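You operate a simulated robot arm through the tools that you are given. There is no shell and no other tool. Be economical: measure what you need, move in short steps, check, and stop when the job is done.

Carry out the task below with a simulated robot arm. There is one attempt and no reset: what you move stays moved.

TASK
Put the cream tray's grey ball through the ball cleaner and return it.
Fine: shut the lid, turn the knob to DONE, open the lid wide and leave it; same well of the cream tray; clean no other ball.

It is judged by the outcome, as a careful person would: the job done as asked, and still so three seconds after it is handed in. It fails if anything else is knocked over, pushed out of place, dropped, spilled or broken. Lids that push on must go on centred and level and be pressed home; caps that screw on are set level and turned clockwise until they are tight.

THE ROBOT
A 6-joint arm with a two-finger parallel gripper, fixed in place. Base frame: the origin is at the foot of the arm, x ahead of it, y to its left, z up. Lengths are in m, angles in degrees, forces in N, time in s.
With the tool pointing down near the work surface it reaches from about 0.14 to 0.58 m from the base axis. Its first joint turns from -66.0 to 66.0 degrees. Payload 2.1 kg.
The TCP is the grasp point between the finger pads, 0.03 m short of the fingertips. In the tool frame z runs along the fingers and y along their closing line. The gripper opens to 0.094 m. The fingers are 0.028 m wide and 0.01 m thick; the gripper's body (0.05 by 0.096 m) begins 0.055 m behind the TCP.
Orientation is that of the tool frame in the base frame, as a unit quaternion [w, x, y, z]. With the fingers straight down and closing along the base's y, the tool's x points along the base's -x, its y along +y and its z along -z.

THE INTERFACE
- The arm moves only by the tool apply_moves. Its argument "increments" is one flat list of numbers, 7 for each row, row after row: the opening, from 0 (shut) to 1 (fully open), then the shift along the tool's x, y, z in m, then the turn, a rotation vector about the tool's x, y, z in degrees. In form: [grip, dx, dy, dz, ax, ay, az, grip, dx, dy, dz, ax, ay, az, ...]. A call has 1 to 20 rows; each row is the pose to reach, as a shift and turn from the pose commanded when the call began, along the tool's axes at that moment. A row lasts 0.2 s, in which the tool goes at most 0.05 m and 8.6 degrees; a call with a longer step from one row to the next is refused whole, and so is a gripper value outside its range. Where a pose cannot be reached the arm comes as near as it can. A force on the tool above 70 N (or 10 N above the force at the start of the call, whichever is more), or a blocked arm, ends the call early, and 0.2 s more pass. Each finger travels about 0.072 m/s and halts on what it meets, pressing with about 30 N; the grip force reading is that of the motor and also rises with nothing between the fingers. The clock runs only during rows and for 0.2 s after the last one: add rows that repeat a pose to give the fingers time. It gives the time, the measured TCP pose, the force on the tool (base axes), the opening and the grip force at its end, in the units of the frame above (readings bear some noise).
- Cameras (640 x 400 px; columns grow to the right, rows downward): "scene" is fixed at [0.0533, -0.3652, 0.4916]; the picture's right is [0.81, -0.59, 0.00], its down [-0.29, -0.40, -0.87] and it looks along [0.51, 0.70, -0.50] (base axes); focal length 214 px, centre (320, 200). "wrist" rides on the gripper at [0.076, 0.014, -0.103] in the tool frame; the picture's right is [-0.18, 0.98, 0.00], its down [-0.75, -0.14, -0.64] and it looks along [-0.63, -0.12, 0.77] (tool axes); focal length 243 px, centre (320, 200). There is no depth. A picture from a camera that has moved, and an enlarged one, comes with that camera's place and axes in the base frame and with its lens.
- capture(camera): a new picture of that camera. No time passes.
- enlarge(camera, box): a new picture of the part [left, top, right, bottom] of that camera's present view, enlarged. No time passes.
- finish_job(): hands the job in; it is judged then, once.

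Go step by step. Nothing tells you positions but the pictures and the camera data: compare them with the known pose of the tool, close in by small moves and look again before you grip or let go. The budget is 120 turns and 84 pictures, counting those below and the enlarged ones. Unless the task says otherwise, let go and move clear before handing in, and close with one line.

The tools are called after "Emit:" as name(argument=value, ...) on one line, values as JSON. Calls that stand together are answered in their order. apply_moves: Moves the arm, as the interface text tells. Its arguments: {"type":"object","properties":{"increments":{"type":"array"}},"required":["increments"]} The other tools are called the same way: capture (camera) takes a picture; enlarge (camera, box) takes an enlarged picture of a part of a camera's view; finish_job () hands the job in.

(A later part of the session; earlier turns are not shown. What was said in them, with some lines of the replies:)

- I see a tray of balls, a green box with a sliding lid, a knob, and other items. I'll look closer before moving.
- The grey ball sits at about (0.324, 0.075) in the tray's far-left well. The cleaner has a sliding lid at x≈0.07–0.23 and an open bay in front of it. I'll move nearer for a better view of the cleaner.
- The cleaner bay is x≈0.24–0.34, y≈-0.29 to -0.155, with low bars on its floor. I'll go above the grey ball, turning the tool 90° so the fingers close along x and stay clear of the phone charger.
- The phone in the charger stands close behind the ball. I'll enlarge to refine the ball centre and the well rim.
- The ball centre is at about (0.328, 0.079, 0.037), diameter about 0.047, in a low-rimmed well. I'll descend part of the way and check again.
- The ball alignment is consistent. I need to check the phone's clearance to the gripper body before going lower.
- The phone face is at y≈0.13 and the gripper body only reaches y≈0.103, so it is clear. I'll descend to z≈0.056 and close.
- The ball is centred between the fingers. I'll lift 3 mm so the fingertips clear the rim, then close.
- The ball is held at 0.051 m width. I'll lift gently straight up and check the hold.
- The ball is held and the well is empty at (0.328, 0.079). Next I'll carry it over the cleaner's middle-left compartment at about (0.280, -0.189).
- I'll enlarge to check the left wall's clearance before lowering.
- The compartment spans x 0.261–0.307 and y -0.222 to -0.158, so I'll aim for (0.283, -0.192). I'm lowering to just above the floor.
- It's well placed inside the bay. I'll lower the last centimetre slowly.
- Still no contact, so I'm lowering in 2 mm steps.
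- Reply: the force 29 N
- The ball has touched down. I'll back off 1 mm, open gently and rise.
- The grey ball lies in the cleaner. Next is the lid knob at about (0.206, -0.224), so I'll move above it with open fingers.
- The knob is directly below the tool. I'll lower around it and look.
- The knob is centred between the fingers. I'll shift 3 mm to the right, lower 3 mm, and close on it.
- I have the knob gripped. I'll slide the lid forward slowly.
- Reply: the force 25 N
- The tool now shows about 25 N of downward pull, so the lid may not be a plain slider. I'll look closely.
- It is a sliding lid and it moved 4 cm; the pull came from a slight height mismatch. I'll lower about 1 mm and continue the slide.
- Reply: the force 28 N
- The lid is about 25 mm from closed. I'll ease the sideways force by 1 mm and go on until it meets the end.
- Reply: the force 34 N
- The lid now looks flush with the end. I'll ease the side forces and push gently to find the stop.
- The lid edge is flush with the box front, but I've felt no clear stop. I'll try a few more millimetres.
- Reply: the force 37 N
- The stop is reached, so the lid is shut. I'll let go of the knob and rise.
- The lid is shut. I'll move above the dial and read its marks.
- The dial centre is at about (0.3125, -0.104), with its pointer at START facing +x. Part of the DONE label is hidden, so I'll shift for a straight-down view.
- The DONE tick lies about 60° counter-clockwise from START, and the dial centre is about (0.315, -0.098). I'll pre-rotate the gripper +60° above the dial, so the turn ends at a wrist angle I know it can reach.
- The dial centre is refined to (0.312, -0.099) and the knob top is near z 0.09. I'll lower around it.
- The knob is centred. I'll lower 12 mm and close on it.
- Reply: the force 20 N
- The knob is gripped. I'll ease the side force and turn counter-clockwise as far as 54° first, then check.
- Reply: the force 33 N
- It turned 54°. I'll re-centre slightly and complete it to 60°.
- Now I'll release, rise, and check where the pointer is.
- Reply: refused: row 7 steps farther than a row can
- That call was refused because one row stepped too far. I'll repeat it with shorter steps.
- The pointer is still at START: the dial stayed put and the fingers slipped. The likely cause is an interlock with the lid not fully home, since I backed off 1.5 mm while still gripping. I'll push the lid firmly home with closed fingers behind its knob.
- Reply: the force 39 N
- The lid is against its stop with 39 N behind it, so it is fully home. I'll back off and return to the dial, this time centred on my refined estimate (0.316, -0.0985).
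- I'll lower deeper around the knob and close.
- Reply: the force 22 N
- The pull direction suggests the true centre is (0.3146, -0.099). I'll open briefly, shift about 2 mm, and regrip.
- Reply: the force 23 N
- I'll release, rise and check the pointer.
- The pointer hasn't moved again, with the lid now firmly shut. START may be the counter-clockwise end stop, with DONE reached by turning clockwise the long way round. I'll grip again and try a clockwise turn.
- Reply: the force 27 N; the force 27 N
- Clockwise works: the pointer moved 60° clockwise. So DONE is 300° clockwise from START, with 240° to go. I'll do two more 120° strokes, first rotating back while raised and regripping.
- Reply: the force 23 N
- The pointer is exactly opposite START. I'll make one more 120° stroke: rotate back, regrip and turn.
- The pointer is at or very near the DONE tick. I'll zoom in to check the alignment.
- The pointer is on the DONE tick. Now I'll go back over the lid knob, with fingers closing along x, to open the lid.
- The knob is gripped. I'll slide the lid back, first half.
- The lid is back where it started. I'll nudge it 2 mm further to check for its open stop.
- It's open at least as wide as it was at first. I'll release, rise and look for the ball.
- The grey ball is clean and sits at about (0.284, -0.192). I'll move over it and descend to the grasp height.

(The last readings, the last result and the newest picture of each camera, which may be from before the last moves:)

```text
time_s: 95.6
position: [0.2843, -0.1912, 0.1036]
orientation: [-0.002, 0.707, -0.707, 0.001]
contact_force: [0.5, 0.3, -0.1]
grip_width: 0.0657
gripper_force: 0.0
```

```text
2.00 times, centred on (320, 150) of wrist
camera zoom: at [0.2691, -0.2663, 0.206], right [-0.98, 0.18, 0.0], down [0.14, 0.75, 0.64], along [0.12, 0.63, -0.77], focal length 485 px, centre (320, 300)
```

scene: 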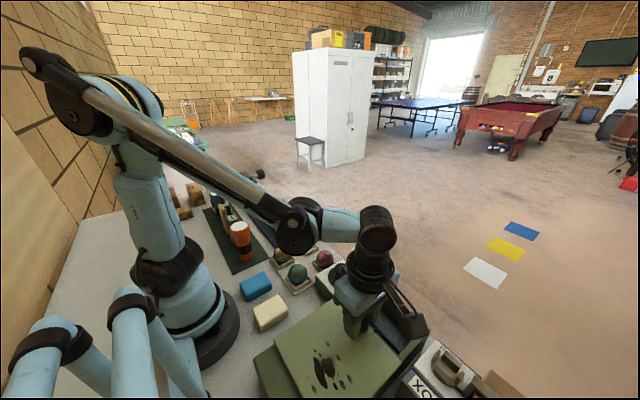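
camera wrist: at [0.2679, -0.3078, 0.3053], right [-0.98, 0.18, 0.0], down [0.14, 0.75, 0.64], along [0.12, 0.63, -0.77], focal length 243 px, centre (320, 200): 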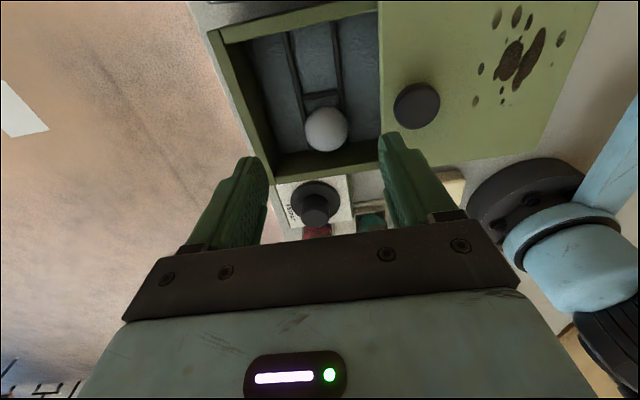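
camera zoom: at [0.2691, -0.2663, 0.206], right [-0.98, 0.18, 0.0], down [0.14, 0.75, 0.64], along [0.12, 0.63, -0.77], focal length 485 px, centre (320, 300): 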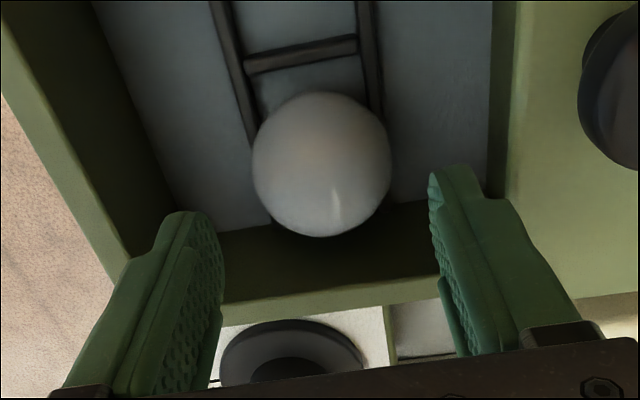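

Emit:
apply_moves(increments=[0.7, 0.0005, 0.0008, 0.025, 0, 0, 0, 0.7, 0.0005, 0.0008, 0.045, 0, 0, 0, 0.7, 0.0005, 0.0008, 0.045, 0, 0, 0, 0.55, 0.0005, 0.0008, 0.045, 0, 0, 0, 0.42, 0.0005, 0.0008, 0.045, 0, 0, 0, 0.4, 0.0005, 0.0008, 0.045, 0, 0, 0, 0.4, 0.0005, 0.0008, 0.045, 0, 0, 0])

```text
time_s: 97.2
position: [0.284, -0.1935, 0.0587]
orientation: [-0.001, 0.708, -0.707, 0.0]
contact_force: [0.0, 0.1, -1.0]
grip_width: 0.0507
gripper_force: 29.8
```

The ball is gripped. I'll lift it, carry it over the empty well, and check.

Emit:
apply_moves(increments=[0.4, 0, 0, -0.03, 0, 0, 0, 0.4, 0, 0, -0.07, 0, 0, 0, 0.4, 0, 0, -0.11, 0, 0, 0, 0.4, 0, 0, -0.128, 0, 0, 0, 0.4, -0.038, -0.006, -0.128, 0, 0, 0, 0.4, -0.077, -0.013, -0.128, 0, 0, 0, 0.4, -0.116, -0.019, -0.128, 0, 0, 0, 0.4, -0.155, -0.026, -0.128, 0, 0, 0, 0.4, -0.194, -0.032, -0.128, 0, 0, 0, 0.4, -0.233, -0.039, -0.128, 0, 0, 0, 0.4, -0.271, -0.045, -0.128, 0, 0, 0, 0.4, -0.271, -0.045, -0.128, 0, 0, 0])

Emit:
enlarge(camera="wrist", box=[240, 0, 460, 220])

```text
time_s: 99.8
position: [0.3275, 0.0794, 0.1836]
orientation: [0.001, -0.707, 0.707, -0.001]
contact_force: [-0.4, 0.0, -1.4]
grip_width: 0.0508
gripper_force: 29.4
```

```text
1.82 times, centred on (350, 110) of wrist
camera zoom: at [0.3122, 0.0046, 0.2872], right [-0.98, 0.18, 0.0], down [0.14, 0.75, 0.64], along [0.12, 0.63, -0.77], focal length 441 px, centre (266, 364)
```

zoom: 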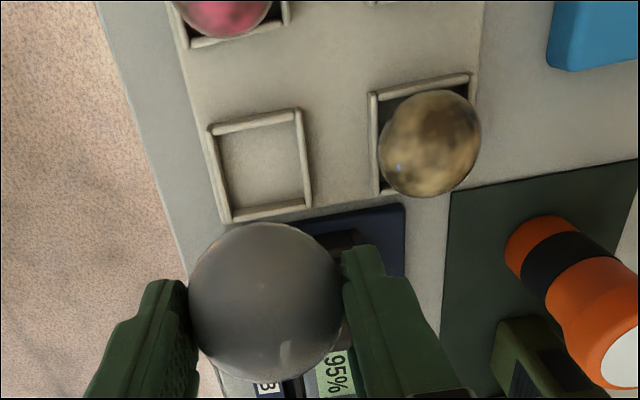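

The ball hangs over its well at (0.329, 0.0785). I'll lower to just above it.

Emit:
apply_moves(increments=[0.4, 0.0005, -0.0012, 0.04, 0, 0, 0, 0.4, 0.0005, -0.0012, 0.08, 0, 0, 0, 0.4, 0.0005, -0.0012, 0.108, 0, 0, 0, 0.4, 0.0005, -0.0012, 0.118, 0, 0, 0, 0.4, 0.0005, -0.0012, 0.118, 0, 0, 0])

Emit:
enlarge(camera="scene", box=[270, 205, 350, 270])

Emit:
enlarge(camera="wrist", box=[200, 70, 460, 250])

```text
time_s: 101.0
position: [0.33, 0.078, 0.0674]
orientation: [-0.001, 0.707, -0.707, 0.001]
contact_force: [0.0, 0.3, -1.8]
grip_width: 0.0505
gripper_force: 30.2
```

```text
6.15 times, centred on (310, 238) of scene
camera zoom: at [0.0533, -0.3652, 0.4916], right [0.81, -0.59, 0.0], down [-0.29, -0.4, -0.87], along [0.51, 0.7, -0.5], focal length 1320 px, centre (382, -31)
```

zoom: 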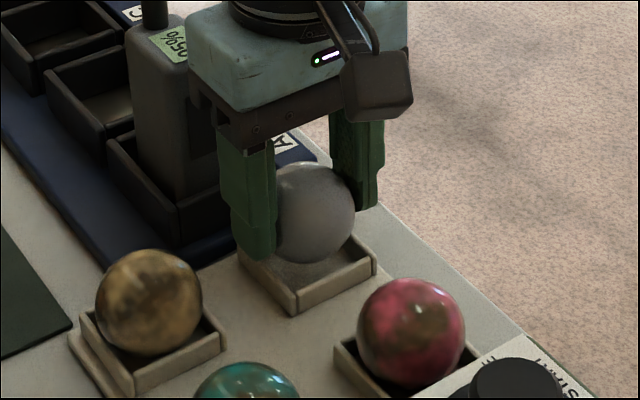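

```text
2.22 times, centred on (330, 160) of wrist
camera zoom: at [0.3144, 0.0033, 0.1699], right [-0.98, 0.18, 0.0], down [0.14, 0.75, 0.64], along [0.12, 0.63, -0.77], focal length 539 px, centre (298, 289)
```

zoom: 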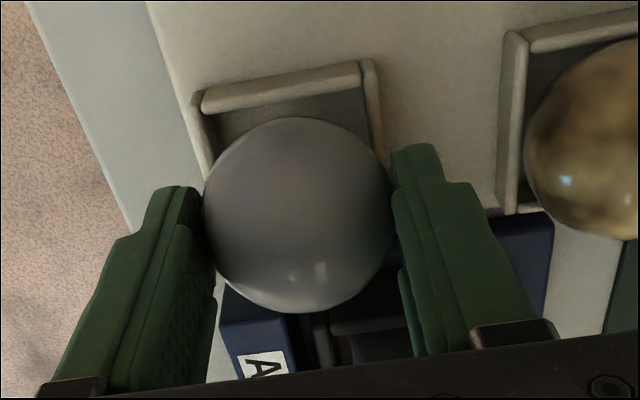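

Emit:
apply_moves(increments=[0.4, 0, 0, 0.004, 0, 0, 0, 0.4, 0, 0, 0.007, 0, 0, 0, 0.4, 0, 0, 0.008, 0, 0, 0, 0.4, 0, 0, 0.008, 0, 0, 0])

```text
time_s: 102.0
position: [0.3298, 0.0785, 0.0593]
orientation: [0.0, -0.707, 0.707, -0.001]
contact_force: [0.0, -0.1, -1.0]
grip_width: 0.0506
gripper_force: 30.3
```

Emit:
apply_moves(increments=[0.4, 0, 0, 0.001, 0, 0, 0, 0.4, 0, 0, 0.002, 0, 0, 0, 0.4, 0, 0, 0.002, 0, 0, 0])

```text
time_s: 102.8
position: [0.3292, 0.0787, 0.0573]
orientation: [0.002, -0.707, 0.707, -0.001]
contact_force: [-0.3, -0.4, -1.4]
grip_width: 0.0506
gripper_force: 30.0
```

Emit:
apply_moves(increments=[0.4, 0, 0, 0.001, 0, 0, 0, 0.4, 0, 0, 0.0015, 0, 0, 0, 0.4, 0, 0, 0.0015, 0, 0, 0])

```text
time_s: 103.6
position: [0.3302, 0.0793, 0.0572]
orientation: [-0.001, 0.707, -0.707, 0.001]
contact_force: [0.5, -0.4, -1.4]
grip_width: 0.0506
gripper_force: 29.8
```

Emit:
apply_moves(increments=[0.4, 0, 0, 0.001, 0, 0, 0, 0.4, 0, 0, 0.002, 0, 0, 0, 0.4, 0, 0, 0.002, 0, 0, 0])

```text
time_s: 104.4
position: [0.3292, 0.0793, 0.054]
orientation: [-0.002, 0.707, -0.707, 0.001]
contact_force: [-1.4, 6.7, 27.9]
grip_width: 0.0507
gripper_force: 30.0
```

The ball is seated on its well. I'll ease up 1 mm, open gently and rise.

Emit:
apply_moves(increments=[0.4, 0, 0, -0.001, 0, 0, 0, 0.56, 0, 0, -0.001, 0, 0, 0, 0.6, 0, 0, -0.001, 0, 0, 0, 0.68, 0, 0, -0.002, 0, 0, 0, 0.7, 0, 0, -0.002, 0, 0, 0, 0.7, 0, 0, -0.02, 0, 0, 0, 0.7, 0, 0, -0.05, 0, 0, 0, 0.7, 0, 0, -0.09, 0, 0, 0, 0.7, 0, 0, -0.13, 0, 0, 0, 0.7, 0, 0, -0.17, 0, 0, 0, 0.7, 0, 0, -0.17, 0, 0, 0])

Emit:
capture(camera="wrist")

Emit:
capture(camera="scene")

Emit:
enlarge(camera="scene", box=[260, 200, 440, 370])

```text
time_s: 106.8
position: [0.3275, 0.0812, 0.2243]
orientation: [-0.001, 0.707, -0.707, 0.001]
contact_force: [0.0, -0.2, -0.5]
grip_width: 0.0659
gripper_force: 0.1
```

```text
7 pictures are left
camera wrist: at [0.3132, 0.0057, 0.3274], right [-0.98, 0.18, 0.0], down [0.14, 0.75, 0.64], along [0.12, 0.63, -0.77], focal length 243 px, centre (320, 200)
```

wrist: 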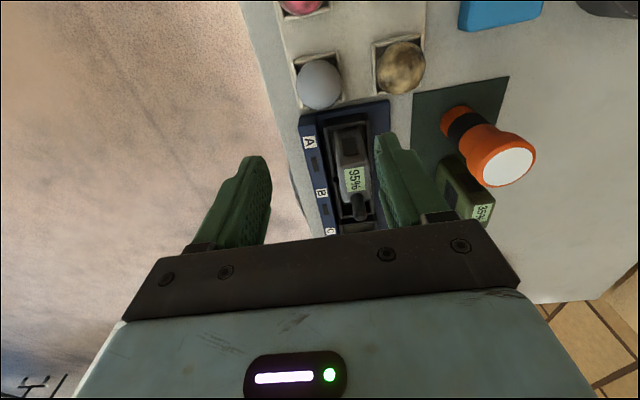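

```text
6 pictures are left
```

scene: 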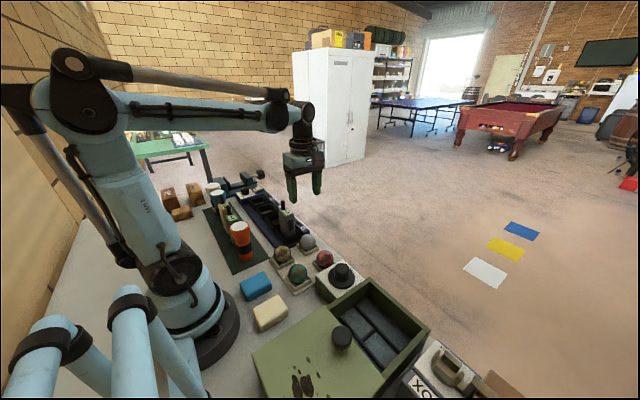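

```text
2.35 times, centred on (350, 285) of scene
camera zoom: at [0.0533, -0.3652, 0.4916], right [0.81, -0.59, 0.0], down [-0.29, -0.4, -0.87], along [0.51, 0.7, -0.5], focal length 505 px, centre (249, 0)
```

zoom: 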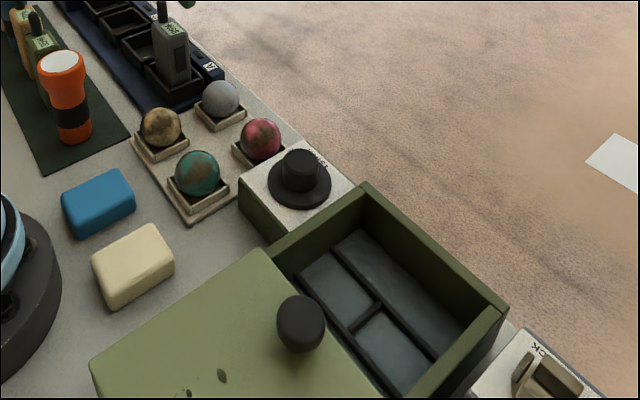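

The clean grey ball is seated in its original well, the lid is wide open, the knob is at DONE, and everything else is in its place. I'm handing in.

Emit:
finish_job()

```text
The job is handed in.
```

The cream tray's grey ball went through the cleaner, came out visibly clean, and is back in its original well. The cleaner's lid is left wide open with the knob at DONE, and no other ball was cleaned.
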